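You operate a simulated robot arm through the tools that you are given. There is no shell and no other tool. Be economical: measure what you need, move in short steps, check, and stop when the job is done.

You run a simulated two-armed robot. Do the job below in one go: nothing can be reset, and whatever is moved stays where it is left.

TASK
Shut the black valve, vent the blue hose and wind it onto the reel.
Fine: in that order; hold the white button down until the hose display shows 0; free the reel latch before you wind and leave it free; the other air controls end as they began.

The check looks at the end state, three seconds after you hand in, the way a careful person would. Anything else that was tipped, shoved, dropped, spilled or broken makes it a failure.

THE ROBOT
Two 7-joint arms with fingered hands on one trunk, on a base that drives. Base frame: it is fixed to the floor where the robot stands at the start and does not move with it; the origin is under the middle of the robot, x ahead of it, y to its left, z up. Lengths are in m, angles in degrees, forces in N, time in s.
The left shoulder is at the start at [0.063, 0.125, 1.075], the right one opposite. With the tool pointing down near the work surface each hand reaches from about 0.46 to 0.86 m from the robot's upright axis, wherever it stands, measured 20 degrees to its own side. Places, roughly: black valve [0.8, 0, 0.9]; compressor [0.6, 0.6, 0.4]; compressor dial [0.5, 0.7, 0.7]; compressor switch [0.6, 0.9, 0.6]; drain valve [0.4, 0.7, 0.2]; grey valve [0.6, 0.8, 0.7]; hose display [0.9, 0, 0.9]; hose reel [0.8, -0.3, 1]; purple valve [0.5, 0.6, 0.7]; reel latch [0.6, -0.3, 0.8]; white hose button [0.7, -0.2, 0.8]; white valve [-0.1, -0.7, 0.7]. Payload 4 kg a hand.
The tool frame of a hand sits at the grasp point between the pads (the TCP): z along the fingers, y along the line on which they close. The tips reach 0.029 m beyond it. Largest opening 0.1 m; the body of the gripper starts 0.034 m behind the TCP. The gripper is a hand of 5 fingers: y runs from the thumb to the fingers, the wrist lies at [-0.015, -0.105, -0.177] in the tool frame, and closing takes about 1.5 s.
Orientation is told as [roll, pitch, yaw] about the base's x, y, z axes, in that order, counted from this pose: with the fingers straight down and the wrist toward the robot, the tool's x, y and z point along [0, 1, 0], [1, 0, 0] and [0, 0, -1] of the base frame.

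THE INTERFACE
- The arms move only by the tool nudge_tool. It takes "left_moves", "right_moves" or both (then of equal length, played together; a hand with none holds still); each is a list of rows, each an object of numbers (a shift or turn left out is 0, a gripper value left out holds the last): "rx", "ry", "rz": the turn, a rotation vector about the tool's x, y, z in units of 180 degrees (1.0 is 180 degrees); "dx", "dy", "dz": the shift along the tool's x, y, z in units of 250 mm (1.0 is 250 mm); "grip": the gripper command, from -1 (fully open) to 1 (shut), values between in proportion. In form: [{"rx": .., "ry": .., "rz": .., "dx": .., "dy": .., "dz": .., "grip": ..}, ...]. A call has 1 to 20 rows; each row is the pose to reach, as a shift and turn from the pose commanded when the call began, along the tool's axes at that moment. A call with a number of a shift or a turn outside -1 to 1 is refused whole. Rows are played at 5 a second. More than 0.05 m and 8.6 degrees between two rows, or a gripper value outside its range, and nothing of the call is played. Where a pose cannot be reached the arm comes as near as it can. A force on the tool above 60 N (or 10 N above the force at the start of the call, whichever is more), or a blocked arm, ends the call early, and 0.2 s more pass. The fingers move at their own pace (about 0.045 m/s each) and stop on an object; they squeeze with about 24 N. The grip force told is the motor's: it shows also when the fingers shut on nothing. Time passes only in rows, and 0.2 s behind the last, so rows that repeat a pose let the fingers close. The reply holds the time, the measured pose of the TCP, the force on the tool along the base axes, the opening and the grip force, in the units named above and with some noise, with the torque about the TCP (base axes, N m) and any sound that the robot's microphone picked up, and new pictures: "show" is both (left out), scene, wrist or none (wrist: the cameras of the hands that moved).
- Cameras (640 x 400 px; columns grow to the right, rows downward): "scene" is now at [0.1664, -0.0257, 1.2289]; the picture's right is [-0.33, -0.94, 0.00], its down [-0.40, 0.14, -0.91] and it looks along [0.85, -0.30, -0.42] (base axes); focal length 214 px, centre (320, 200). "left" rides on the left gripper at [-0.066, -0.086, -0.121] in its tool frame; the picture's right is [-0.76, -0.31, 0.58], its down [0.59, -0.70, 0.40] and it looks along [0.28, 0.64, 0.71] (tool axes); focal length 247 px, centre (320, 200). "right" rides on the right gripper at [0.066, -0.086, -0.121] in its tool frame; the picture's right is [-0.76, 0.31, -0.58], its down [-0.59, -0.70, 0.40] and it looks along [-0.28, 0.64, 0.71] (tool axes); focal length 247 px, centre (320, 200). There is no depth. A picture from a camera that has moved, and an enlarged one, comes with that camera's place and axes in the base frame and with its lens. The place of the scene camera against the robot may be out by one fixed shift of up to 0.012 m in any direction.
- raise_lower(by): slides the trunk up (or, below 0, down) by that many m; the arms and the scene camera ride with it, the base frame stays. It gives what a move gives, with no picture.
- base_move(legs): drives the robot by 1 to 6 legs, each [ahead, turn to the left] in m and degrees, along the robot's own axes; the way and the turn of a leg run together, so that a leg with both is an arc; at most 1.5 m and 180 degrees a leg. The arms and the cameras ride along, it lands a little off, and it stops where it bumps. It gives what a move gives, and a new picture of the scene camera.
- grasp_type(shape, hand): the hand has 5 fingers and takes this shape, open, in about a second: jaw (thumb against the fingers, like two jaws); tri (thumb and two fingers); tip (a fingertip pinch); poke (one finger out to press); point (the index stretched); flat (the hand flat); cup (the hand cupped); fist (a fist). The gripper value then closes the fingers along that shape, each until it touches; the sizes above hold for jaw. It gives what a move gives, with no picture.
- aim_head(pan, tilt): turns the head with the scene camera to pan (to the left, within 80 degrees either way) and tilt (down, from -29 to 69), counted from straight ahead of the robot. It gives what a move gives, and a new picture of the scene camera.
- inspect(camera, box): a new picture of the part [left, top, right, bottom] of that camera's present view, enlarged. It takes no simulated time.
- hand_in(): hands the job in; it is judged then, once.

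Go step by step. Nothing tells you exact positions but the pictures and the camera data: compare them with the known pose of the tool, close in by small moves and look again before you grip or let go. The budget is 120 turns and 260 pictures, counting those below and the enlarged ones. Unless the task says otherwise, let go and move clear before handing in, and close with one line.

The tools are called after "Emit:" by a JSON object that holds its "method" and its "body". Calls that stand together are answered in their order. nudge_tool: Moves the arms, as the interface text tells. Its arguments: {"type":"object","properties":{"left_moves":{"type":"array","items":{"type":"object","properties":{"rx":{"type":"number"},"ry":{"type":"number"},"rz":{"type":"number"},"dx":{"type":"number"},"dy":{"type":"number"},"dz":{"type":"number"},"grip":{"type":"number"}}}},"right_moves":{"type":"array","items":{"type":"object","properties":{"rx":{"type":"number"},"ry":{"type":"number"},"rz":{"type":"number"},"dx":{"type":"number"},"dy":{"type":"number"},"dz":{"type":"number"},"grip":{"type":"number"}}}},"show":{"type":"string","enum":["both","scene","wrist","none"]}},"required":[]} The other tools are called the same way: raise_lower (by) slides the trunk up or down; grasp_type (shape, hand) gives the hand a shape; base_move (legs) drives the base; aim_head (pan, tilt) turns the head that bears the scene camera; inspect (camera, box) takes an enlarged picture of a part of a camera's view; hand_in () hands the job in.

At the start:

```text
clock: 0.0
left_tool_pos: [0.5085, 0.0851, 1.2245]
left_tcp_rot: [0.0, 0.0, 0.1]
left_contact_force: [1.3, -0.6, -0.5]
left_ft_torque: [0.03, 0.04, 0.04]
left_opening: 0.0999
left_grip_force: 0.1
left_shape: jaw
right_tool_pos: [0.4313, -0.2926, 1.238]
right_tcp_rot: [0.0, 0.1, 0.0]
right_contact_force: [0.3, 0.3, -0.9]
right_ft_torque: [-0.02, 0.01, -0.02]
right_opening: 0.0994
right_grip_force: 0.0
right_shape: jaw
trunk travel left (down, up): [-0.275, 0.472]
robot x, y, heading: [0.0013, 0.0026, 0.1]
head pan, tilt: [-19.2, 25.1]
```

scene: 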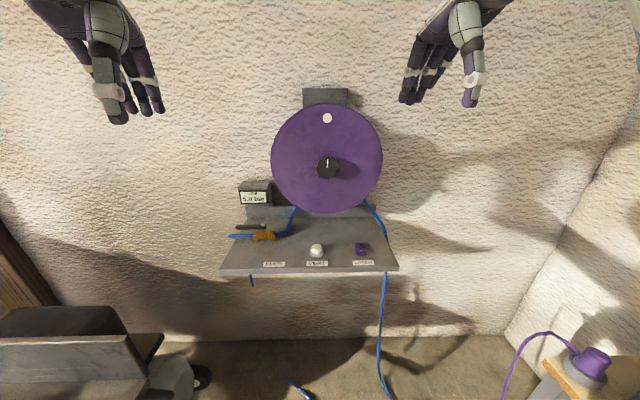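
right: 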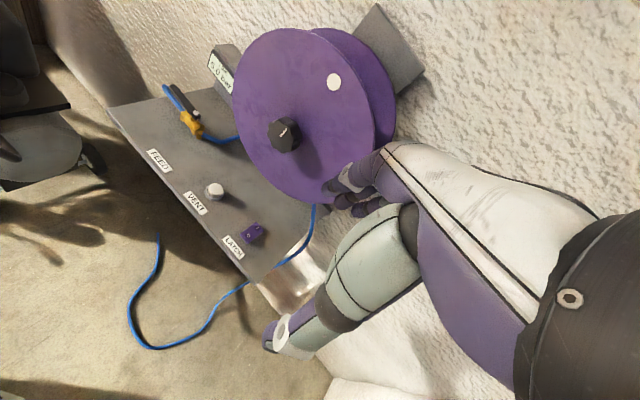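
left: 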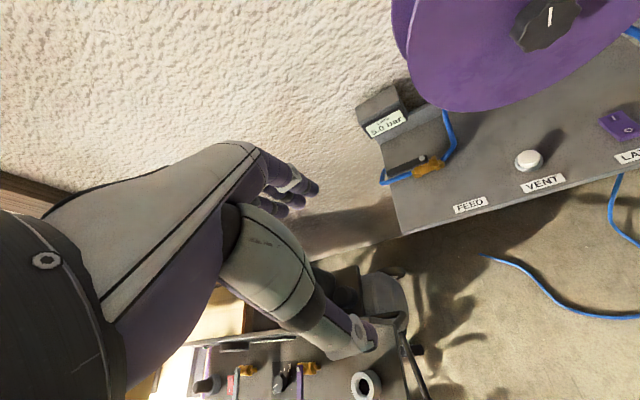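

I see a shelf with the feed valve (black lever on an orange/brass body), vent button, latch rocker, and the purple reel with a black knob. I'll look closer first.

Emit:
{"method": "inspect", "body": {"camera": "scene", "box": [210, 170, 410, 295]}}

Emit:
{"method": "inspect", "body": {"camera": "scene", "box": [250, 80, 410, 180]}}

Emit:
{"method": "inspect", "body": {"camera": "left", "box": [350, 80, 510, 240]}}

Emit:
{"method": "inspect", "body": {"camera": "right", "box": [100, 30, 420, 300]}}

```text
3.20 times, centred on (310, 232) of scene
camera zoom: at [0.1664, -0.0257, 1.2289], right [-0.33, -0.94, 0.0], down [-0.4, 0.14, -0.91], along [0.85, -0.3, -0.42], focal length 686 px, centre (352, 96)
```

zoom: 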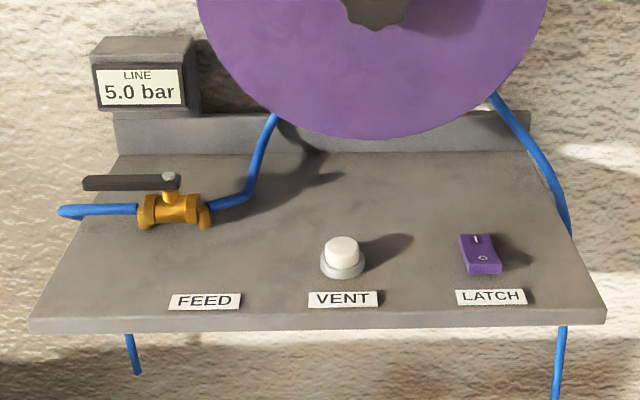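

```text
4.00 times, centred on (330, 130) of scene
camera zoom: at [0.1664, -0.0257, 1.2289], right [-0.33, -0.94, 0.0], down [-0.4, 0.14, -0.91], along [0.85, -0.3, -0.42], focal length 858 px, centre (280, 480)
```

zoom: 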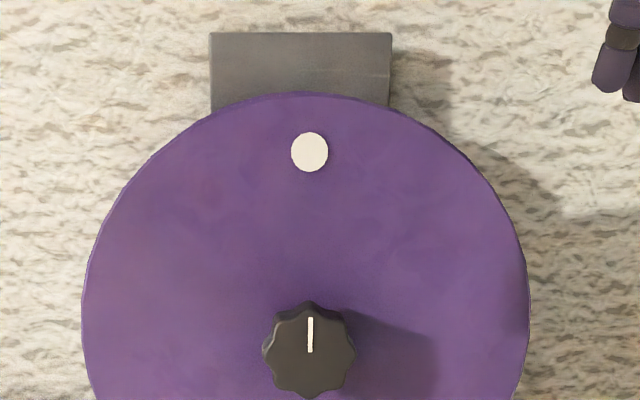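

```text
2.50 times, centred on (430, 160) of left
camera zoom: at [0.4232, 0.0209, 1.345], right [-0.31, -0.76, -0.58], down [-0.7, 0.59, -0.4], along [0.64, 0.28, -0.71], focal length 617 px, centre (45, 300)
```

zoom: 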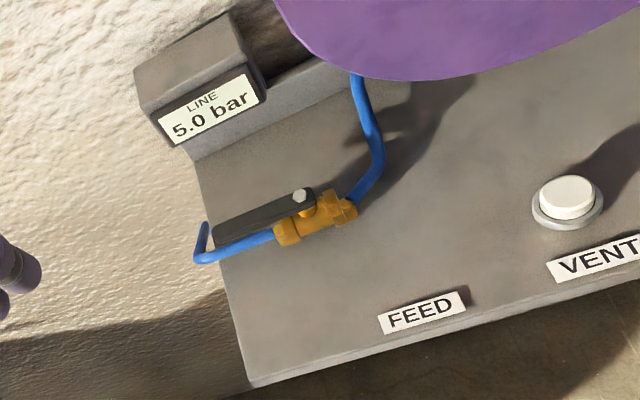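

```text
1.48 times, centred on (260, 165) of right
camera zoom: at [0.3451, -0.2273, 1.3586], right [0.31, -0.76, 0.58], down [-0.7, -0.59, -0.4], along [0.64, -0.28, -0.71], focal length 366 px, centre (409, 252)
```

zoom: 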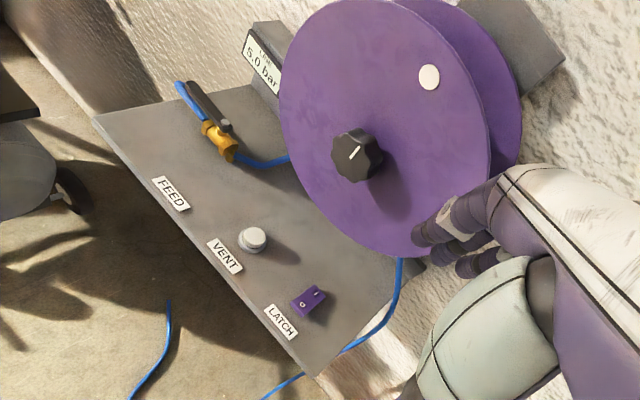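

The lever lies along the pipe (open). Its pivot is about [0.755,-0.05,0.881], its tip about [0.773,0.027,0.878]. The panel is yawed about 18° to the right, so I turn the robot square to it.

Emit:
{"method": "base_move", "body": {"legs": [[0, -18]]}}

Emit:
{"method": "aim_head", "body": {"pan": 0, "tilt": 35}}

```text
clock: 1.4
left_tool_pos: [0.5112, -0.0762, 1.2234]
left_tcp_rot: [0.0, 0.0, -18.1]
left_contact_force: [-0.7, 0.3, -0.4]
left_ft_torque: [-0.04, -0.05, 0.0]
left_opening: 0.1
left_grip_force: 0.0
left_shape: jaw
right_tool_pos: [0.3202, -0.4125, 1.238]
right_tcp_rot: [0.0, 0.0, -18.1]
right_contact_force: [0.1, -0.6, 0.6]
right_ft_torque: [-0.04, -0.03, -0.01]
right_opening: 0.0999
right_grip_force: 0.0
right_shape: jaw
trunk travel left (down, up): [-0.275, 0.472]
robot x, y, heading: [-0.0013, 0.0022, -18.0]
head pan, tilt: [-19.2, 25.1]
camera scene: at [0.1486, -0.0756, 1.2289], right [-0.61, -0.79, 0.0], down [-0.34, 0.26, -0.91], along [0.72, -0.55, -0.42], focal length 214 px, centre (320, 200)
```

scene: 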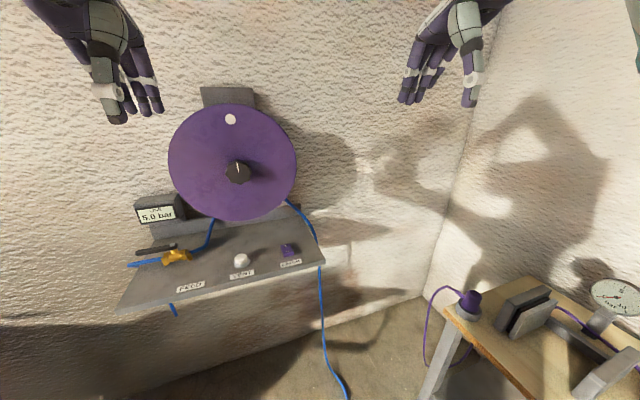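

```text
clock: 2.2
left_tool_pos: [0.5105, -0.0777, 1.226]
left_tcp_rot: [0.1, 0.0, -18.1]
left_contact_force: [-0.4, 0.3, 0.7]
left_ft_torque: [0.01, 0.03, -0.01]
left_opening: 0.1
left_grip_force: 0.1
left_shape: jaw
right_tool_pos: [0.3188, -0.4107, 1.2373]
right_tcp_rot: [0.0, 0.0, -18.1]
right_contact_force: [-0.2, 0.4, -0.9]
right_ft_torque: [-0.01, -0.01, -0.03]
right_opening: 0.1001
right_grip_force: 0.1
right_shape: jaw
trunk travel left (down, up): [-0.275, 0.472]
robot x, y, heading: [-0.0018, 0.0007, -18.5]
head pan, tilt: [0.0, 35.0]
camera scene: at [0.1592, -0.0471, 1.2133], right [-0.31, -0.95, 0.0], down [-0.54, 0.18, -0.82], along [0.78, -0.26, -0.57], focal length 214 px, centre (320, 200)
```

scene: 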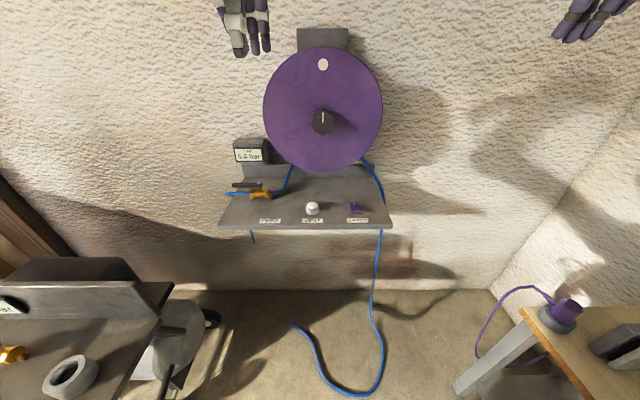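

Now I bring the left hand above the lever, fingers half closed, and stop about 9 cm above it to check.

Emit:
{"method": "nudge_tool", "body": {"left_moves": [{"dx": 0.13, "dy": 0.12, "dz": 0.08, "grip": 0}, {"dx": 0.26, "dy": 0.25, "dz": 0.16, "grip": 0}, {"dx": 0.39, "dy": 0.37, "dz": 0.25, "grip": 0}, {"dx": 0.5, "dy": 0.5, "dz": 0.35, "grip": 0}, {"dx": 0.58, "dy": 0.63, "dz": 0.47, "grip": 0}, {"dx": 0.648, "dy": 0.75, "dz": 0.6, "grip": 0}, {"dx": 0.648, "dy": 0.876, "dz": 0.74, "grip": 0}, {"dx": 0.648, "dy": 0.876, "dz": 0.9, "grip": 0}, {"dx": 0.648, "dy": 0.876, "dz": 0.9, "grip": 0}]}}

```text
refused: row 2 steps farther than a row can; nothing moved
```

The lever is still ahead-left of the hand; a step was too long, so I use smaller steps.

Emit:
{"method": "nudge_tool", "body": {"left_moves": [{"dx": 0.12, "dy": 0.12, "dz": 0.08, "grip": 0}, {"dx": 0.24, "dy": 0.24, "dz": 0.16, "grip": 0}, {"dx": 0.36, "dy": 0.36, "dz": 0.24, "grip": 0}, {"dx": 0.46, "dy": 0.48, "dz": 0.34, "grip": 0}, {"dx": 0.56, "dy": 0.6, "dz": 0.45, "grip": 0}, {"dx": 0.648, "dy": 0.7, "dz": 0.56, "grip": 0}, {"dx": 0.648, "dy": 0.8, "dz": 0.7, "grip": 0}, {"dx": 0.648, "dy": 0.876, "dz": 0.84, "grip": 0}, {"dx": 0.648, "dy": 0.876, "dz": 0.95, "grip": 0}, {"dx": 0.648, "dy": 0.876, "dz": 0.95, "grip": 0}]}}

```text
clock: 4.5
left_tool_pos: [0.7697, 0.0088, 0.9856]
left_tcp_rot: [-0.1, 0.0, -18.1]
left_contact_force: [0.5, -0.1, -0.9]
left_ft_torque: [0.01, 0.01, -0.03]
left_opening: 0.0505
left_grip_force: 0.1
left_shape: jaw
right_tool_pos: [0.3189, -0.4107, 1.2384]
right_tcp_rot: [0.1, 0.1, -18.0]
right_contact_force: [0.3, 0.6, 0.2]
right_ft_torque: [0.0, -0.01, 0.03]
right_opening: 0.0999
right_grip_force: 0.0
right_shape: jaw
trunk travel left (down, up): [-0.275, 0.472]
robot x, y, heading: [-0.0018, 0.0022, -18.2]
head pan, tilt: [0.0, 35.0]
camera scene: at [0.1592, -0.047, 1.2134], right [-0.31, -0.95, 0.0], down [-0.55, 0.18, -0.82], along [0.78, -0.26, -0.57], focal length 214 px, centre (320, 200)
camera left: at [0.6674, -0.025, 1.1059], right [-0.53, -0.62, -0.58], down [-0.49, 0.78, -0.4], along [0.7, 0.07, -0.71], focal length 247 px, centre (320, 200)
```

scene: 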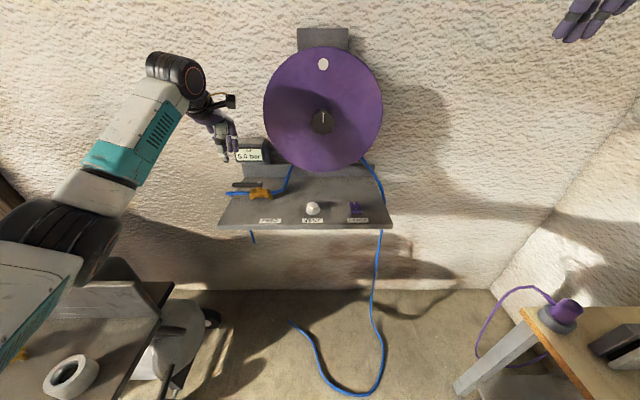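
left: 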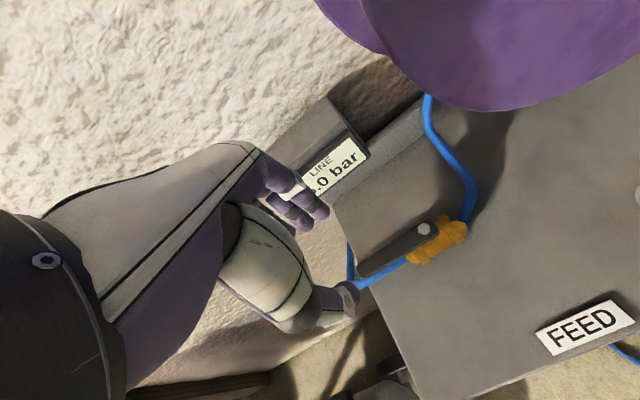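

The hand is above the lever and aligned. I lower it so the lever sits between thumb and fingers.

Emit:
{"method": "nudge_tool", "body": {"left_moves": [{"dz": 0.12}, {"dz": 0.24}, {"dz": 0.3}, {"dz": 0.37}, {"dz": 0.37}]}}

Emit:
{"method": "inspect", "body": {"camera": "scene", "box": [190, 110, 310, 230]}}

```text
clock: 5.7
left_tool_pos: [0.7692, 0.0093, 0.8943]
left_tcp_rot: [0.0, 0.0, -18.1]
left_contact_force: [0.0, 0.0, -0.7]
left_ft_torque: [0.04, -0.02, -0.01]
left_opening: 0.0501
left_grip_force: 0.0
left_shape: jaw
right_tool_pos: [0.3178, -0.4112, 1.2383]
right_tcp_rot: [0.0, -0.1, -18.1]
right_contact_force: [0.1, -0.2, 0.6]
right_ft_torque: [-0.02, -0.01, -0.01]
right_opening: 0.1
right_grip_force: 0.1
right_shape: jaw
trunk travel left (down, up): [-0.275, 0.472]
robot x, y, heading: [-0.0003, -0.0022, -18.1]
head pan, tilt: [0.0, 35.0]
camera scene: at [0.1592, -0.0469, 1.2133], right [-0.31, -0.95, 0.0], down [-0.55, 0.18, -0.82], along [0.78, -0.26, -0.57], focal length 214 px, centre (320, 200)
camera left: at [0.6671, -0.026, 1.0156], right [-0.53, -0.62, -0.58], down [-0.49, 0.78, -0.4], along [0.7, 0.07, -0.71], focal length 247 px, centre (320, 200)
```

scene: 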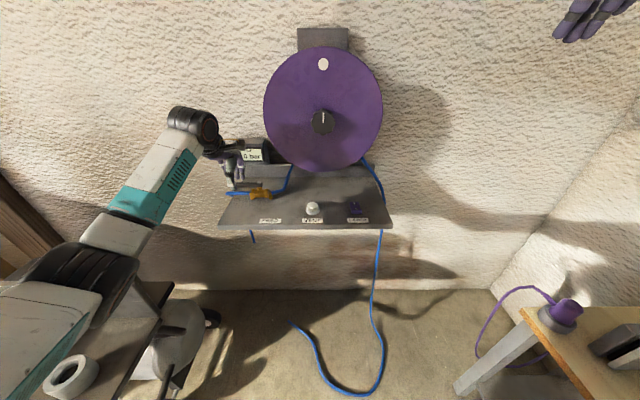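
left: 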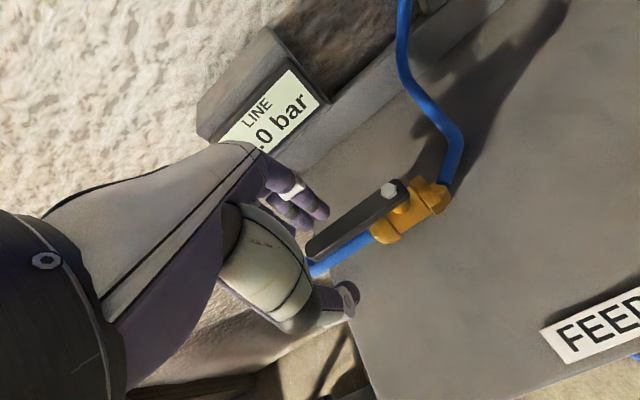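

```text
3.33 times, centred on (250, 170) of scene
camera zoom: at [0.1592, -0.0469, 1.2133], right [-0.31, -0.95, 0.0], down [-0.55, 0.18, -0.82], along [0.78, -0.26, -0.57], focal length 715 px, centre (553, 300)
```

zoom: 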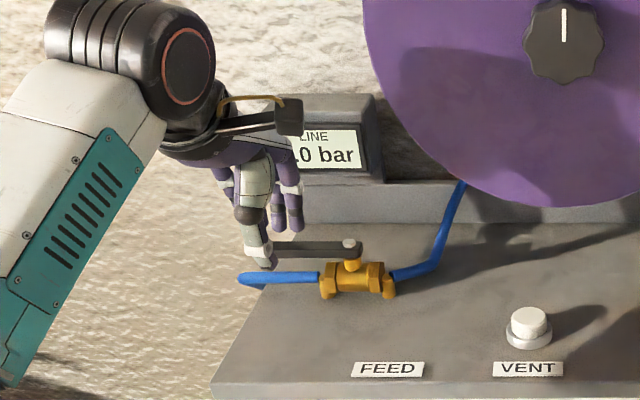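

The lever's end is right at the grasp point. I shift 2 cm toward the pivot, lower slightly and close on the lever.

Emit:
{"method": "nudge_tool", "body": {"left_moves": [{"dx": -0.08}, {"dx": -0.08, "dz": 0.02, "grip": 0.5}, {"dx": -0.08, "dz": 0.02, "grip": 1}, {"dx": -0.08, "dz": 0.02, "grip": 1}, {"dx": -0.08, "dz": 0.02, "grip": 1}, {"dx": -0.08, "dz": 0.02, "grip": 1}], "show": "wrist"}}

Emit:
{"method": "inspect", "body": {"camera": "scene", "box": [190, 110, 310, 230]}}

```text
clock: 7.0
left_tool_pos: [0.7626, -0.0089, 0.8895]
left_tcp_rot: [0.0, 0.0, -18.1]
left_contact_force: [0.1, 1.8, 0.4]
left_ft_torque: [0.01, 0.01, 0.03]
left_opening: 0.0
left_grip_force: 23.7
left_shape: jaw
right_tool_pos: [0.3187, -0.4111, 1.2371]
right_tcp_rot: [0.0, 0.0, -18.1]
right_contact_force: [0.0, 0.6, 0.3]
right_ft_torque: [0.0, -0.01, 0.03]
right_opening: 0.0997
right_grip_force: 0.1
right_shape: jaw
trunk travel left (down, up): [-0.275, 0.472]
robot x, y, heading: [0.0028, 0.0017, -18.4]
head pan, tilt: [0.0, 35.0]
camera left: at [0.6608, -0.0448, 1.0103], right [-0.53, -0.62, -0.58], down [-0.49, 0.78, -0.4], along [0.7, 0.07, -0.71], focal length 247 px, centre (320, 200)
```

left: 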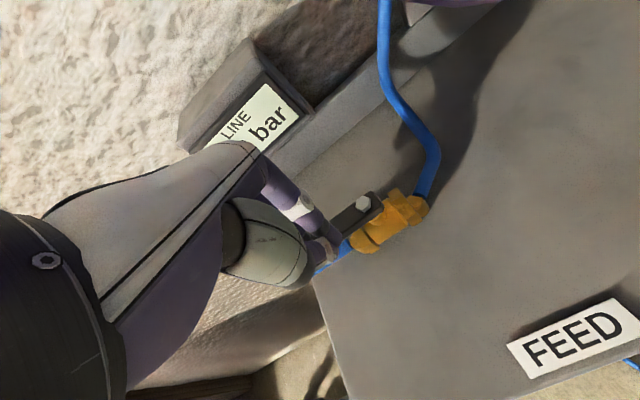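

```text
3.33 times, centred on (250, 170) of scene
camera zoom: at [0.1593, -0.047, 1.2133], right [-0.31, -0.95, 0.0], down [-0.55, 0.18, -0.82], along [0.78, -0.26, -0.57], focal length 715 px, centre (553, 300)
```

zoom: 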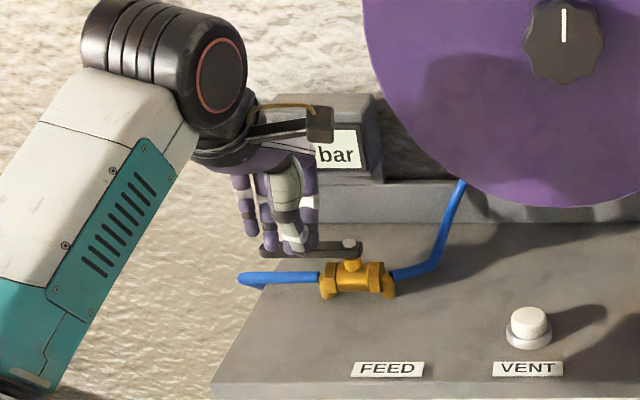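

The fingers shut just above the lever. I reopen, go 1.4 cm lower and close again.

Emit:
{"method": "nudge_tool", "body": {"left_moves": [{"grip": 0.0}, {"grip": 0.0}, {"grip": 0.0}, {"grip": 0.0}, {"dz": 0.028, "grip": 0}, {"dz": 0.056, "grip": 0}, {"dz": 0.056, "grip": 1}, {"dz": 0.056, "grip": 1}, {"dz": 0.056, "grip": 1}, {"dz": 0.056, "grip": 1}, {"dz": 0.056, "grip": 1}], "show": "wrist"}}

Emit:
{"method": "inspect", "body": {"camera": "scene", "box": [190, 110, 310, 230]}}

```text
clock: 9.4
left_tool_pos: [0.7632, -0.0103, 0.8746]
left_tcp_rot: [0.1, 0.1, -18.0]
left_contact_force: [-1.5, 1.0, -1.4]
left_ft_torque: [0.03, 0.0, -0.04]
left_opening: 0.0144
left_grip_force: 24.1
left_shape: jaw
right_tool_pos: [0.3184, -0.4113, 1.2379]
right_tcp_rot: [0.0, 0.0, -18.0]
right_contact_force: [-0.3, 0.1, -0.1]
right_ft_torque: [0.03, 0.0, -0.04]
right_opening: 0.1
right_grip_force: 0.0
right_shape: jaw
trunk travel left (down, up): [-0.275, 0.472]
robot x, y, heading: [-0.0025, 0.0002, -18.3]
head pan, tilt: [0.0, 35.0]
camera left: at [0.6608, -0.0451, 0.9963], right [-0.53, -0.62, -0.58], down [-0.49, 0.78, -0.4], along [0.7, 0.07, -0.71], focal length 247 px, centre (320, 200)
```

left: 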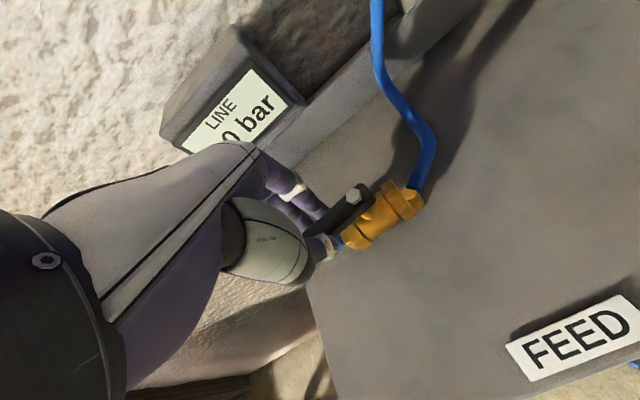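

```text
3.33 times, centred on (250, 170) of scene
camera zoom: at [0.1594, -0.0469, 1.2133], right [-0.31, -0.95, 0.0], down [-0.55, 0.18, -0.82], along [0.78, -0.26, -0.57], focal length 715 px, centre (553, 300)
```

zoom: 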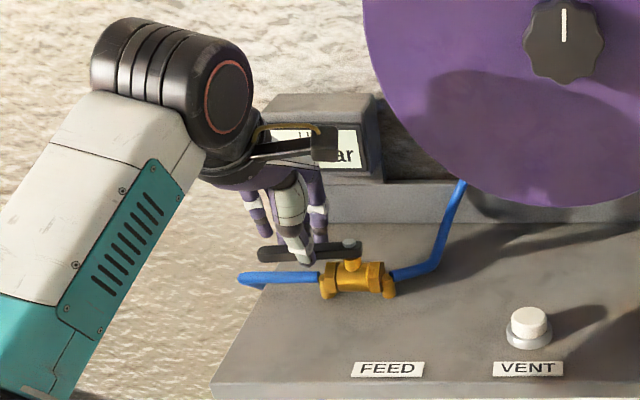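

The lever is gripped. I test turning it 16° clockwise (inward) about its pivot.

Emit:
{"method": "nudge_tool", "body": {"left_moves": [{"rz": 0.044, "dx": -0.0016, "dy": 0.0217}, {"rz": 0.088, "dx": -0.006, "dy": 0.043}, {"rz": 0.088, "dx": -0.006, "dy": 0.043}], "show": "wrist"}}

Emit:
{"method": "inspect", "body": {"camera": "scene", "box": [190, 110, 310, 230]}}

```text
clock: 10.2
left_tool_pos: [0.7722, -0.0102, 0.8771]
left_tcp_rot: [0.0, 0.2, -33.8]
left_contact_force: [-11.4, 17.3, 2.4]
left_ft_torque: [0.44, 0.37, 0.25]
left_opening: 0.0119
left_grip_force: 24.3
left_shape: jaw
right_tool_pos: [0.3175, -0.4095, 1.2384]
right_tcp_rot: [-0.1, -0.1, -18.0]
right_contact_force: [1.0, -0.6, -0.1]
right_ft_torque: [0.02, -0.01, 0.03]
right_opening: 0.0997
right_grip_force: 0.0
right_shape: jaw
trunk travel left (down, up): [-0.275, 0.472]
robot x, y, heading: [0.0033, 0.0019, -18.0]
head pan, tilt: [0.0, 35.0]
camera left: at [0.6642, -0.0173, 0.9968], right [-0.68, -0.46, -0.58], down [-0.26, 0.88, -0.4], along [0.69, -0.12, -0.71], focal length 247 px, centre (320, 200)
```

left: 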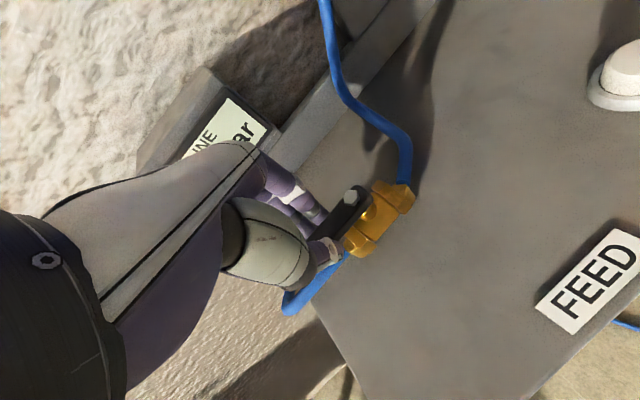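

```text
3.33 times, centred on (250, 170) of scene
camera zoom: at [0.1579, -0.045, 1.2136], right [-0.31, -0.95, 0.0], down [-0.54, 0.18, -0.82], along [0.78, -0.26, -0.57], focal length 715 px, centre (553, 300)
```

zoom: 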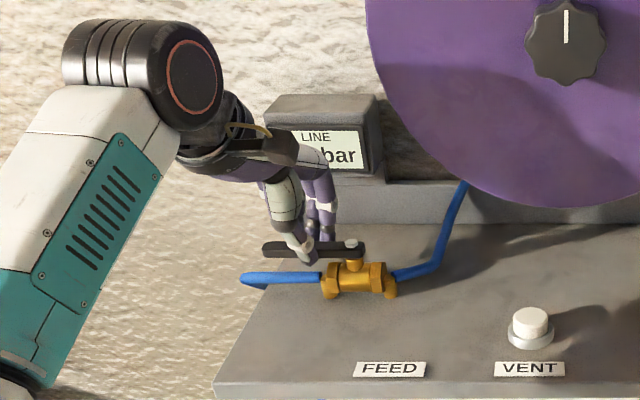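

The force rose to about 20 N and the lever hardly moved inward, so that may be a stop. I test the other way (toward the robot).

Emit:
{"method": "nudge_tool", "body": {"left_moves": [{"rz": -0.044, "dx": 0.0044, "dy": -0.021}, {"rz": -0.088, "dx": 0.006, "dy": -0.043}, {"rz": -0.132, "dx": 0.0044, "dy": -0.065}, {"rz": -0.176, "dx": -0.0006, "dy": -0.086}, {"rz": -0.176, "dx": -0.0006, "dy": -0.086}], "show": "wrist"}}

Emit:
{"method": "inspect", "body": {"camera": "scene", "box": [190, 110, 310, 230]}}

```text
clock: 11.4
left_tool_pos: [0.7537, -0.0061, 0.8753]
left_tcp_rot: [-0.2, 0.0, -2.4]
left_contact_force: [-6.0, -19.3, 1.2]
left_ft_torque: [-0.42, 0.11, -0.53]
left_opening: 0.0137
left_grip_force: 23.7
left_shape: jaw
right_tool_pos: [0.3181, -0.4137, 1.2377]
right_tcp_rot: [0.1, -0.1, -18.0]
right_contact_force: [-1.2, 0.7, -0.5]
right_ft_torque: [-0.01, 0.01, -0.01]
right_opening: 0.0996
right_grip_force: 0.1
right_shape: jaw
trunk travel left (down, up): [-0.275, 0.472]
robot x, y, heading: [0.0018, 0.0022, -18.3]
head pan, tilt: [0.0, 35.0]
camera left: at [0.6649, -0.0669, 0.9965], right [-0.34, -0.74, -0.58], down [-0.68, 0.62, -0.4], along [0.65, 0.26, -0.71], focal length 247 px, centre (320, 200)
```

left: 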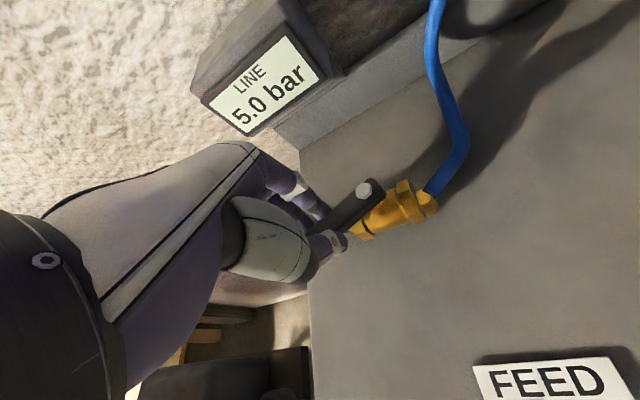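

```text
3.33 times, centred on (250, 170) of scene
camera zoom: at [0.1586, -0.0491, 1.2133], right [-0.31, -0.95, 0.0], down [-0.54, 0.18, -0.82], along [0.78, -0.25, -0.57], focal length 715 px, centre (553, 300)
```

zoom: 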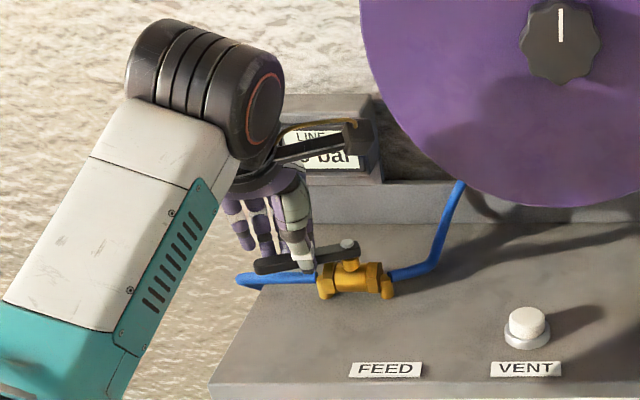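

The lever swings toward the robot freely, so I continue that way on a corrected arc.

Emit:
{"method": "nudge_tool", "body": {"left_moves": [{"rz": -0.0444, "dx": -0.011, "dy": -0.024}, {"rz": -0.0889, "dx": -0.017, "dy": -0.047}, {"rz": -0.1333, "dx": -0.026, "dy": -0.069}, {"rz": -0.1778, "dx": -0.038, "dy": -0.09}, {"rz": -0.2222, "dx": -0.053, "dy": -0.109}, {"rz": -0.2222, "dx": -0.053, "dy": -0.109}], "show": "wrist"}}

Emit:
{"method": "inspect", "body": {"camera": "scene", "box": [190, 110, 310, 230]}}

```text
clock: 12.8
left_tool_pos: [0.7269, -0.0187, 0.875]
left_tcp_rot: [-0.1, 0.0, 37.6]
left_contact_force: [9.2, -25.7, 5.5]
left_ft_torque: [-0.54, -0.29, -0.85]
left_opening: 0.014
left_grip_force: 23.4
left_shape: jaw
right_tool_pos: [0.3188, -0.4142, 1.2374]
right_tcp_rot: [0.1, 0.2, -18.1]
right_contact_force: [0.2, 0.4, 0.5]
right_ft_torque: [0.0, 0.01, -0.01]
right_opening: 0.0997
right_grip_force: 0.1
right_shape: jaw
trunk travel left (down, up): [-0.275, 0.472]
robot x, y, heading: [0.001, -0.0019, -18.2]
head pan, tilt: [0.0, 35.0]
camera left: at [0.6991, -0.1214, 0.9959], right [0.22, -0.79, -0.58], down [-0.92, 0.04, -0.4], along [0.34, 0.62, -0.71], focal length 247 px, centre (320, 200)
```

left: 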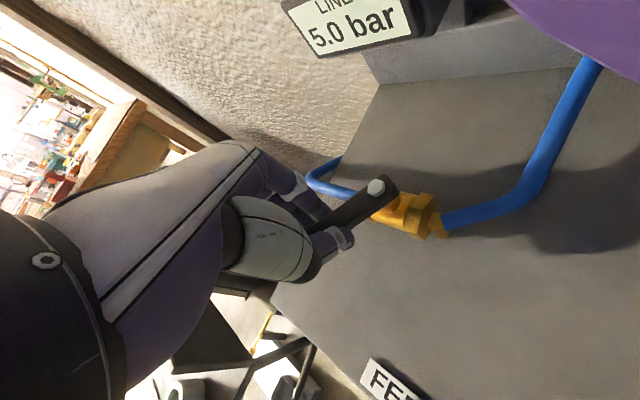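

```text
3.33 times, centred on (250, 170) of scene
camera zoom: at [0.1598, -0.0498, 1.2131], right [-0.31, -0.95, 0.0], down [-0.55, 0.18, -0.82], along [0.78, -0.25, -0.57], focal length 715 px, centre (553, 300)
```

zoom: 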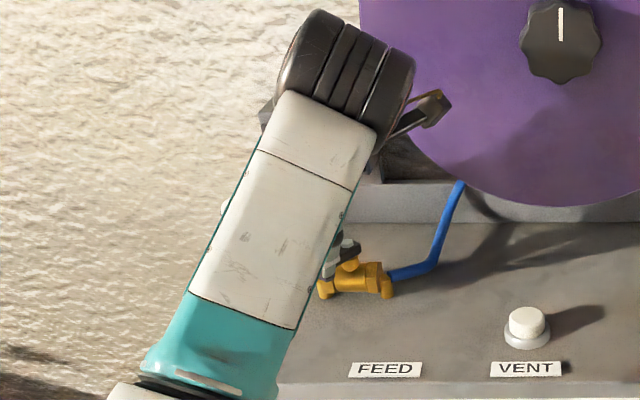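

About 55° done; I continue the arc by another 38°.

Emit:
{"method": "nudge_tool", "body": {"left_moves": [{"rz": -0.0444, "dx": -0.018, "dy": -0.0245}, {"rz": -0.0889, "dx": -0.023, "dy": -0.0485}, {"rz": -0.1333, "dx": -0.031, "dy": -0.072}, {"rz": -0.1778, "dx": -0.043, "dy": -0.093}, {"rz": -0.211, "dx": -0.053, "dy": -0.108}, {"rz": -0.211, "dx": -0.053, "dy": -0.108}], "show": "wrist"}}

```text
clock: 13.9
left_tool_pos: [0.7082, -0.0378, 0.8761]
left_tcp_rot: [0.4, 0.4, 67.5]
left_contact_force: [-62.3, 16.6, 1.0]
left_ft_torque: [-4.25, -10.44, -8.42]
left_opening: 0.014
left_grip_force: 23.7
left_shape: jaw
right_tool_pos: [0.3117, -0.4075, 1.2425]
right_tcp_rot: [0.0, -0.5, -17.9]
right_contact_force: [0.1, 0.3, 0.4]
right_ft_torque: [-0.02, 0.0, -0.01]
right_opening: 0.1
right_grip_force: 0.0
right_shape: jaw
trunk travel left (down, up): [-0.275, 0.472]
robot x, y, heading: [0.0002, 0.0038, -18.4]
head pan, tilt: [0.0, 35.0]
stopped in row 5 (left hand): the force on the tool passed its limit at 80 N (the readings are from after the stop); the commanded pose is now the measured one
camera left: at [0.7349, -0.1427, 0.997], right [0.58, -0.57, -0.58], down [-0.82, -0.43, -0.39], along [-0.02, 0.7, -0.71], focal length 247 px, centre (320, 200)
```

left: 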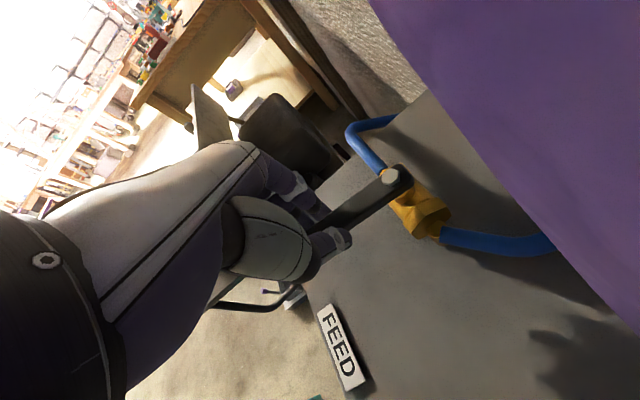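

The lever is nearly across the pipe (~85°), and the hand bumped something (probably the reel rim). I open and slide off along the lever, away from the panel.

Emit:
{"method": "nudge_tool", "body": {"left_moves": [{"dx": 0.01, "grip": 0.3}, {"dx": 0.02, "grip": 0.0}, {"dx": 0.02, "grip": 0.0}, {"dx": 0.06, "grip": 0}, {"dx": 0.12, "grip": 0}, {"dx": 0.2, "grip": 0}, {"dx": 0.2, "dz": -0.12}, {"dx": 0.2, "dz": -0.28}]}}

Emit:
{"method": "inspect", "body": {"camera": "scene", "box": [210, 20, 400, 230]}}

```text
clock: 15.7
left_tool_pos: [0.6675, -0.0196, 0.9402]
left_tcp_rot: [1.0, 0.3, 68.0]
left_contact_force: [-0.8, 1.0, 0.1]
left_ft_torque: [0.02, 0.0, 0.0]
left_opening: 0.0498
left_grip_force: 0.1
left_shape: jaw
right_tool_pos: [0.3188, -0.4115, 1.2386]
right_tcp_rot: [0.0, 0.1, -18.0]
right_contact_force: [0.3, 0.5, -0.4]
right_ft_torque: [-0.01, -0.01, -0.02]
right_opening: 0.0998
right_grip_force: 0.1
right_shape: jaw
trunk travel left (down, up): [-0.275, 0.472]
robot x, y, heading: [0.0011, 0.0002, -17.9]
head pan, tilt: [0.0, 35.0]
camera scene: at [0.1589, -0.0471, 1.2134], right [-0.31, -0.95, 0.0], down [-0.55, 0.18, -0.82], along [0.78, -0.25, -0.57], focal length 214 px, centre (320, 200)
camera left: at [0.6975, -0.1235, 1.0606], right [0.58, -0.57, -0.59], down [-0.82, -0.43, -0.39], along [-0.03, 0.7, -0.71], focal length 247 px, centre (320, 200)
```

scene: 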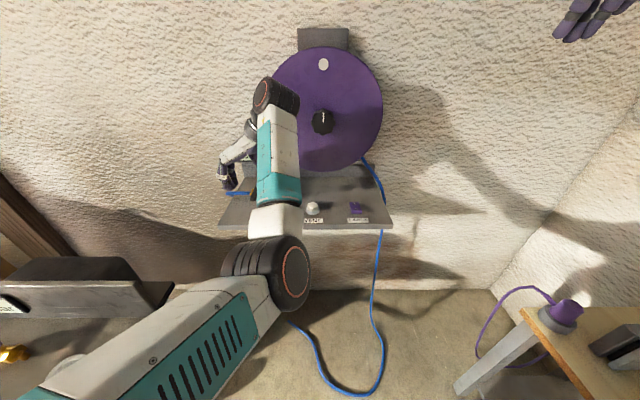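
left: 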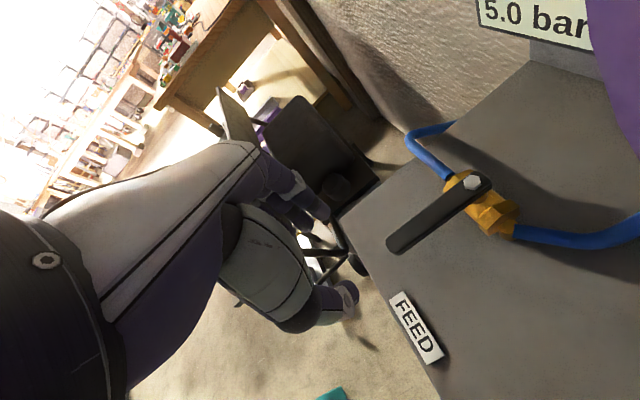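

```text
1.90 times, centred on (305, 125) of scene
camera zoom: at [0.1589, -0.0471, 1.2134], right [-0.31, -0.95, 0.0], down [-0.55, 0.18, -0.82], along [0.78, -0.25, -0.57], focal length 408 px, centre (349, 343)
```

zoom: 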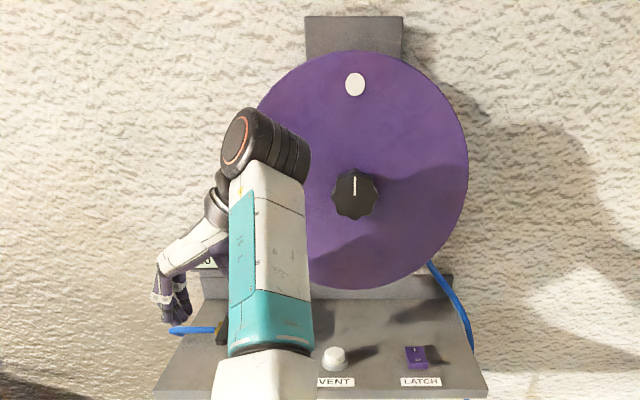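

The lever now stands across the pipe at about 90°. I pull the left hand back and unwind its wrist to get a clear view.

Emit:
{"method": "nudge_tool", "body": {"left_moves": [{"dx": 0.15, "rz": 0.03, "grip": -1}, {"dx": 0.3, "rz": 0.06}, {"dx": 0.42, "rz": 0.1, "dz": -0.06}, {"dx": 0.5, "rz": 0.14, "dy": 0.03, "dz": -0.16}, {"dx": 0.57, "rz": 0.18, "dy": 0.07, "dz": -0.26}, {"dx": 0.63, "rz": 0.22, "dy": 0.11, "dz": -0.36}, {"dx": 0.69, "rz": 0.26, "dy": 0.15, "dz": -0.46}, {"dx": 0.75, "rz": 0.3, "dy": 0.19, "dz": -0.56}, {"dx": 0.8, "rz": 0.34, "dy": 0.24, "dz": -0.66}, {"dx": 0.84, "rz": 0.38, "dy": 0.29, "dz": -0.76}, {"dx": 0.87, "rz": 0.42, "dy": 0.34, "dz": -0.86}, {"dx": 0.885, "rz": 0.45, "dy": 0.375, "dz": -0.93}, {"dx": 0.885, "rz": 0.478, "dy": 0.375, "dz": -0.98}], "show": "none"}}

Emit:
{"method": "inspect", "body": {"camera": "scene", "box": [210, 120, 400, 240]}}

Emit:
{"method": "inspect", "body": {"camera": "scene", "box": [225, 170, 295, 214]}}

```text
clock: 18.5
left_tool_pos: [0.5427, 0.1822, 1.2009]
left_tcp_rot: [-0.1, 1.0, -18.1]
left_contact_force: [0.6, -0.3, 0.4]
left_ft_torque: [0.01, -0.02, 0.01]
left_opening: 0.0996
left_grip_force: 0.1
left_shape: jaw
left hand out of reach, approached as far as the arm can: row 1, 2, 3, 4, 5, 6, 7, 8, 9, 10, 11, 12, 13
right_tool_pos: [0.3197, -0.4124, 1.2374]
right_tcp_rot: [0.0, 0.0, -18.0]
right_contact_force: [-0.8, -0.3, 0.4]
right_ft_torque: [0.02, 0.01, 0.02]
right_opening: 0.0999
right_grip_force: 0.0
right_shape: jaw
trunk travel left (down, up): [-0.275, 0.472]
robot x, y, heading: [-0.0001, 0.001, -18.1]
head pan, tilt: [0.0, 35.0]
```

```text
3.33 times, centred on (305, 180) of scene
camera zoom: at [0.1597, -0.0474, 1.2132], right [-0.31, -0.95, 0.0], down [-0.55, 0.18, -0.82], along [0.78, -0.25, -0.57], focal length 715 px, centre (370, 267)
```

zoom: 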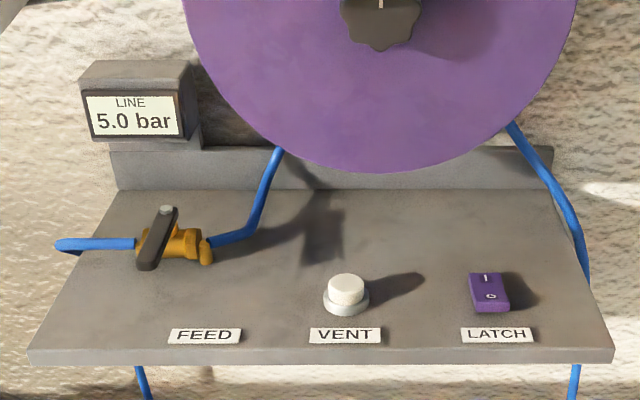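

```text
9.09 times, centred on (260, 192) of scene
camera zoom: at [0.1597, -0.0474, 1.2132], right [-0.31, -0.95, 0.0], down [-0.55, 0.18, -0.82], along [0.78, -0.25, -0.57], focal length 1950 px, centre (866, 273)
```

zoom: 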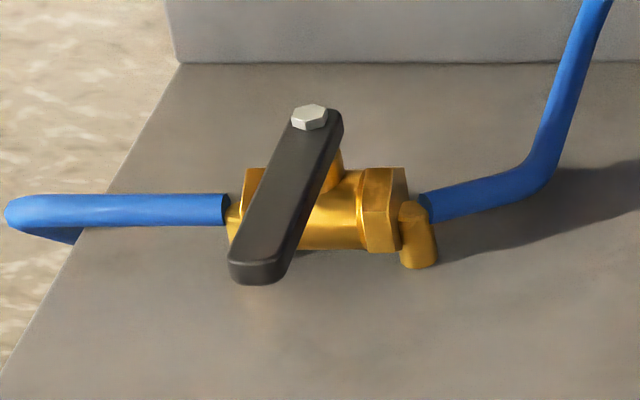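

Valve is shut (about 90° across the pipe). The white button's top is about [0.65,-0.19,0.83]; I shape the right hand to poke and bring it over.

Emit:
{"method": "grasp_type", "body": {"shape": "poke", "hand": "right"}}

Emit:
{"method": "nudge_tool", "body": {"right_moves": [{"dx": 0.11, "dy": 0.11, "dz": 0.05}, {"dx": 0.22, "dy": 0.22, "dz": 0.1}, {"dx": 0.33, "dy": 0.33, "dz": 0.15}, {"dx": 0.44, "dy": 0.44, "dz": 0.2}, {"dx": 0.55, "dy": 0.55, "dz": 0.27}, {"dx": 0.66, "dy": 0.66, "dz": 0.35}, {"dx": 0.77, "dy": 0.77, "dz": 0.43}, {"dx": 0.88, "dy": 0.88, "dz": 0.51}, {"dx": 1.0, "dy": 0.98, "dz": 0.6}, {"dx": 1.0, "dy": 0.98, "dz": 0.6}]}}

```text
clock: 19.4
left_tool_pos: [0.5425, 0.1832, 1.2008]
left_tcp_rot: [-0.2, 1.0, -18.0]
left_contact_force: [-0.2, -0.1, -0.3]
left_ft_torque: [-0.01, 0.0, 0.03]
left_opening: 0.0999
left_grip_force: 0.1
left_shape: jaw
right_tool_pos: [0.3192, -0.4123, 1.2379]
right_tcp_rot: [0.0, 0.0, -18.0]
right_contact_force: [0.8, -0.1, 0.4]
right_ft_torque: [0.05, 0.0, -0.01]
right_opening: 0.0003
right_grip_force: 0.0
right_shape: poke
trunk travel left (down, up): [-0.275, 0.472]
robot x, y, heading: [0.0014, -0.0006, -18.0]
head pan, tilt: [0.0, 35.0]
```

```text
clock: 21.6
left_tool_pos: [0.5422, 0.1812, 1.1994]
left_tcp_rot: [-0.2, 0.9, -18.0]
left_contact_force: [0.5, -0.4, 0.0]
left_ft_torque: [0.01, 0.03, 0.0]
left_opening: 0.1
left_grip_force: 0.0
left_shape: jaw
right_tool_pos: [0.6275, -0.2492, 1.0896]
right_tcp_rot: [0.0, -0.1, -18.0]
right_contact_force: [0.9, -0.2, 0.2]
right_ft_torque: [-0.02, 0.0, 0.02]
right_opening: 0.0003
right_grip_force: 0.1
right_shape: poke
trunk travel left (down, up): [-0.275, 0.472]
robot x, y, heading: [0.002, -0.0033, -17.9]
head pan, tilt: [0.0, 35.0]
camera scene: at [0.1591, -0.047, 1.2134], right [-0.31, -0.95, 0.0], down [-0.55, 0.18, -0.82], along [0.78, -0.25, -0.57], focal length 214 px, centre (320, 200)
camera right: at [0.5665, -0.1616, 1.2103], right [0.06, -0.81, 0.58], down [-0.85, -0.34, -0.4], along [0.52, -0.47, -0.71], focal length 247 px, centre (320, 200)
```

scene: 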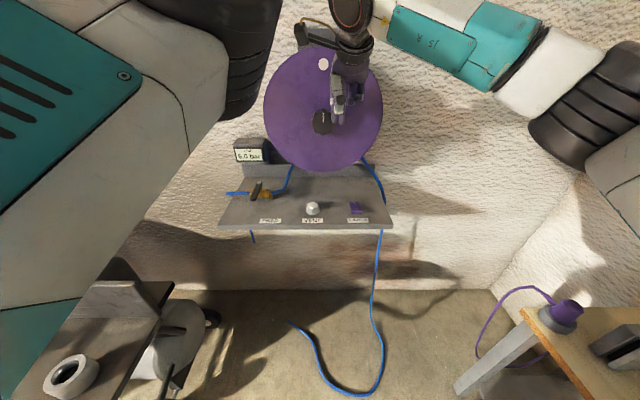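
right: 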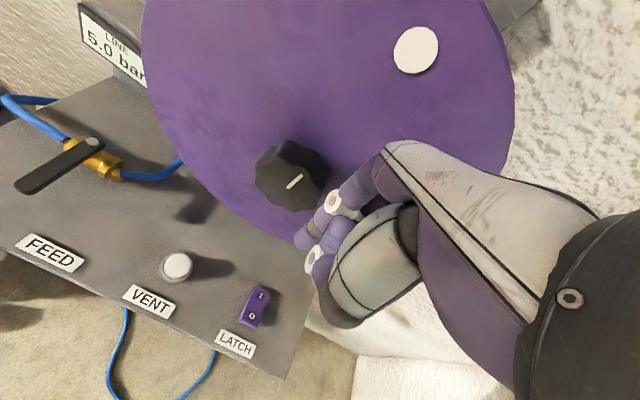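

The right hand is above the shelf, near the reel. I look at the pointing finger up close.

Emit:
{"method": "inspect", "body": {"camera": "right", "box": [250, 150, 430, 330]}}

Emit:
{"method": "inspect", "body": {"camera": "scene", "box": [280, 40, 400, 140]}}

```text
2.22 times, centred on (340, 240) of right
camera zoom: at [0.5665, -0.1616, 1.2103], right [0.06, -0.81, 0.58], down [-0.85, -0.34, -0.4], along [0.52, -0.47, -0.71], focal length 549 px, centre (276, 111)
```

zoom: 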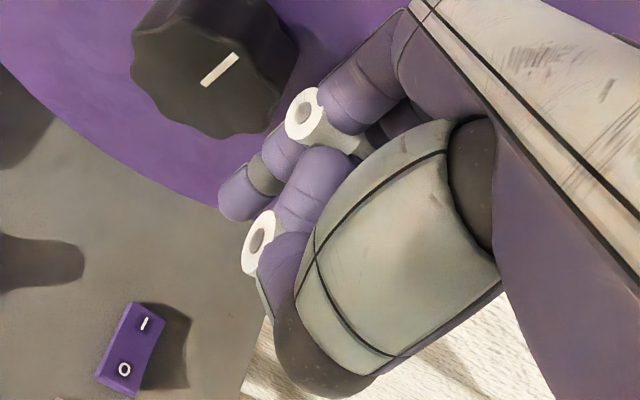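

```text
4.00 times, centred on (340, 90) of scene
camera zoom: at [0.1591, -0.047, 1.2134], right [-0.31, -0.95, 0.0], down [-0.55, 0.18, -0.82], along [0.78, -0.25, -0.57], focal length 858 px, centre (240, 640)
```

zoom: 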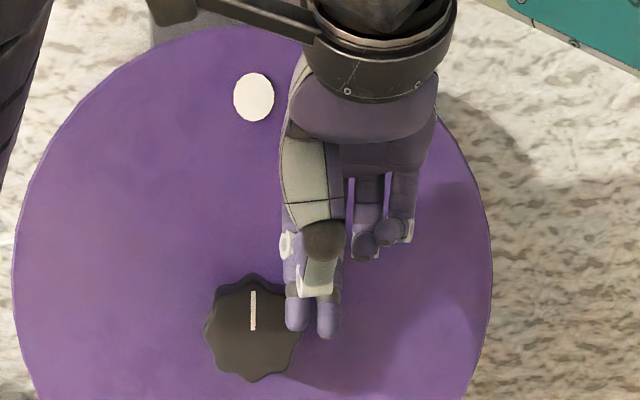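

The knob front is near [0.672,-0.222,1.07], so I go down beside it first, then slide left over the button.

Emit:
{"method": "nudge_tool", "body": {"right_moves": [{"dy": -0.04, "dz": 0.16}, {"dy": -0.04, "dz": 0.32}, {"dy": -0.02, "dz": 0.48}, {"dz": 0.64}, {"dx": 0.1, "dy": 0.01, "dz": 0.7}, {"dx": 0.22, "dy": 0.03, "dz": 0.72}, {"dx": 0.22, "dy": 0.03, "dz": 0.72}]}}

Emit:
{"method": "inspect", "body": {"camera": "right", "box": [180, 150, 400, 330]}}

Emit:
{"method": "inspect", "body": {"camera": "scene", "box": [250, 110, 370, 230]}}

```text
clock: 23.2
left_tool_pos: [0.5412, 0.1819, 1.2004]
left_tcp_rot: [-0.3, 1.0, -17.9]
left_contact_force: [0.2, 0.5, 0.2]
left_ft_torque: [-0.03, -0.01, -0.01]
left_opening: 0.0999
left_grip_force: 0.0
left_shape: jaw
right_tool_pos: [0.653, -0.1992, 0.9079]
right_tcp_rot: [0.0, 0.0, -18.1]
right_contact_force: [-0.6, -0.9, 0.7]
right_ft_torque: [0.02, -0.02, 0.01]
right_opening: 0.0001
right_grip_force: 0.0
right_shape: poke
trunk travel left (down, up): [-0.275, 0.472]
robot x, y, heading: [-0.0016, 0.0016, -17.9]
head pan, tilt: [0.0, 35.0]
camera scene: at [0.1593, -0.047, 1.2133], right [-0.31, -0.95, 0.0], down [-0.55, 0.18, -0.82], along [0.78, -0.25, -0.57], focal length 214 px, centre (320, 200)
camera right: at [0.5917, -0.1101, 1.0286], right [0.06, -0.81, 0.58], down [-0.85, -0.34, -0.4], along [0.52, -0.47, -0.71], focal length 247 px, centre (320, 200)
```

scene: 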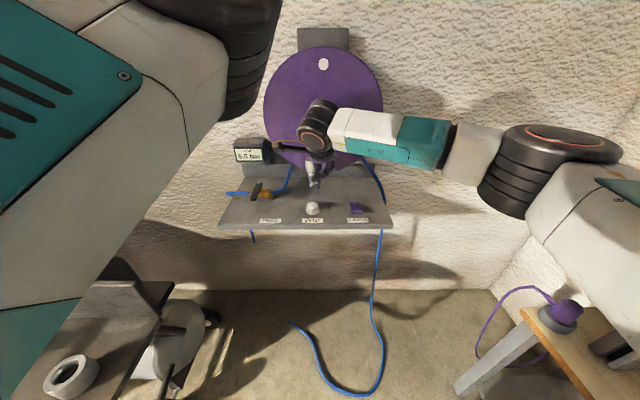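
right: 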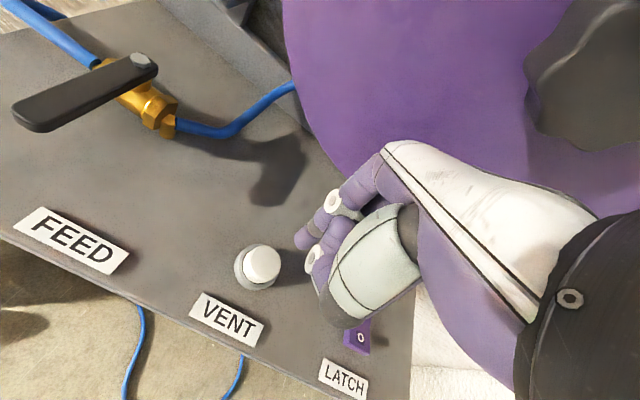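

```text
2.22 times, centred on (290, 240) of right
camera zoom: at [0.5917, -0.1101, 1.0286], right [0.06, -0.81, 0.58], down [-0.85, -0.34, -0.4], along [0.52, -0.47, -0.71], focal length 549 px, centre (387, 111)
```

zoom: 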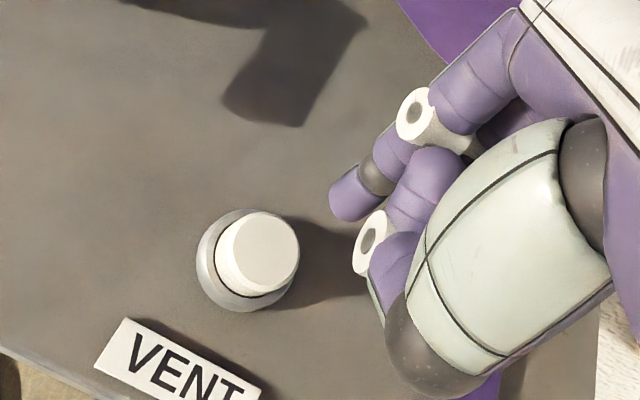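

```text
3.33 times, centred on (310, 170) of scene
camera zoom: at [0.1593, -0.047, 1.2133], right [-0.31, -0.95, 0.0], down [-0.55, 0.18, -0.82], along [0.78, -0.25, -0.57], focal length 715 px, centre (353, 300)
```

zoom: 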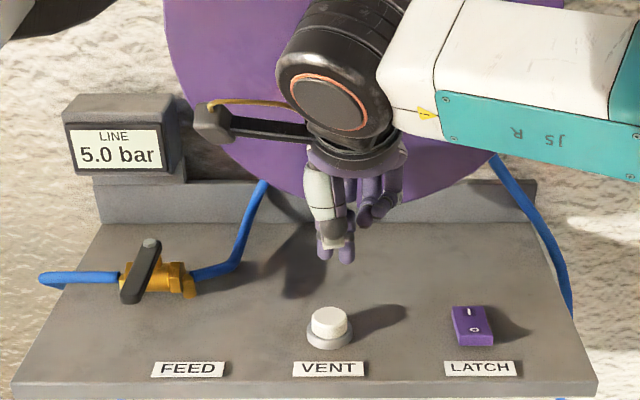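

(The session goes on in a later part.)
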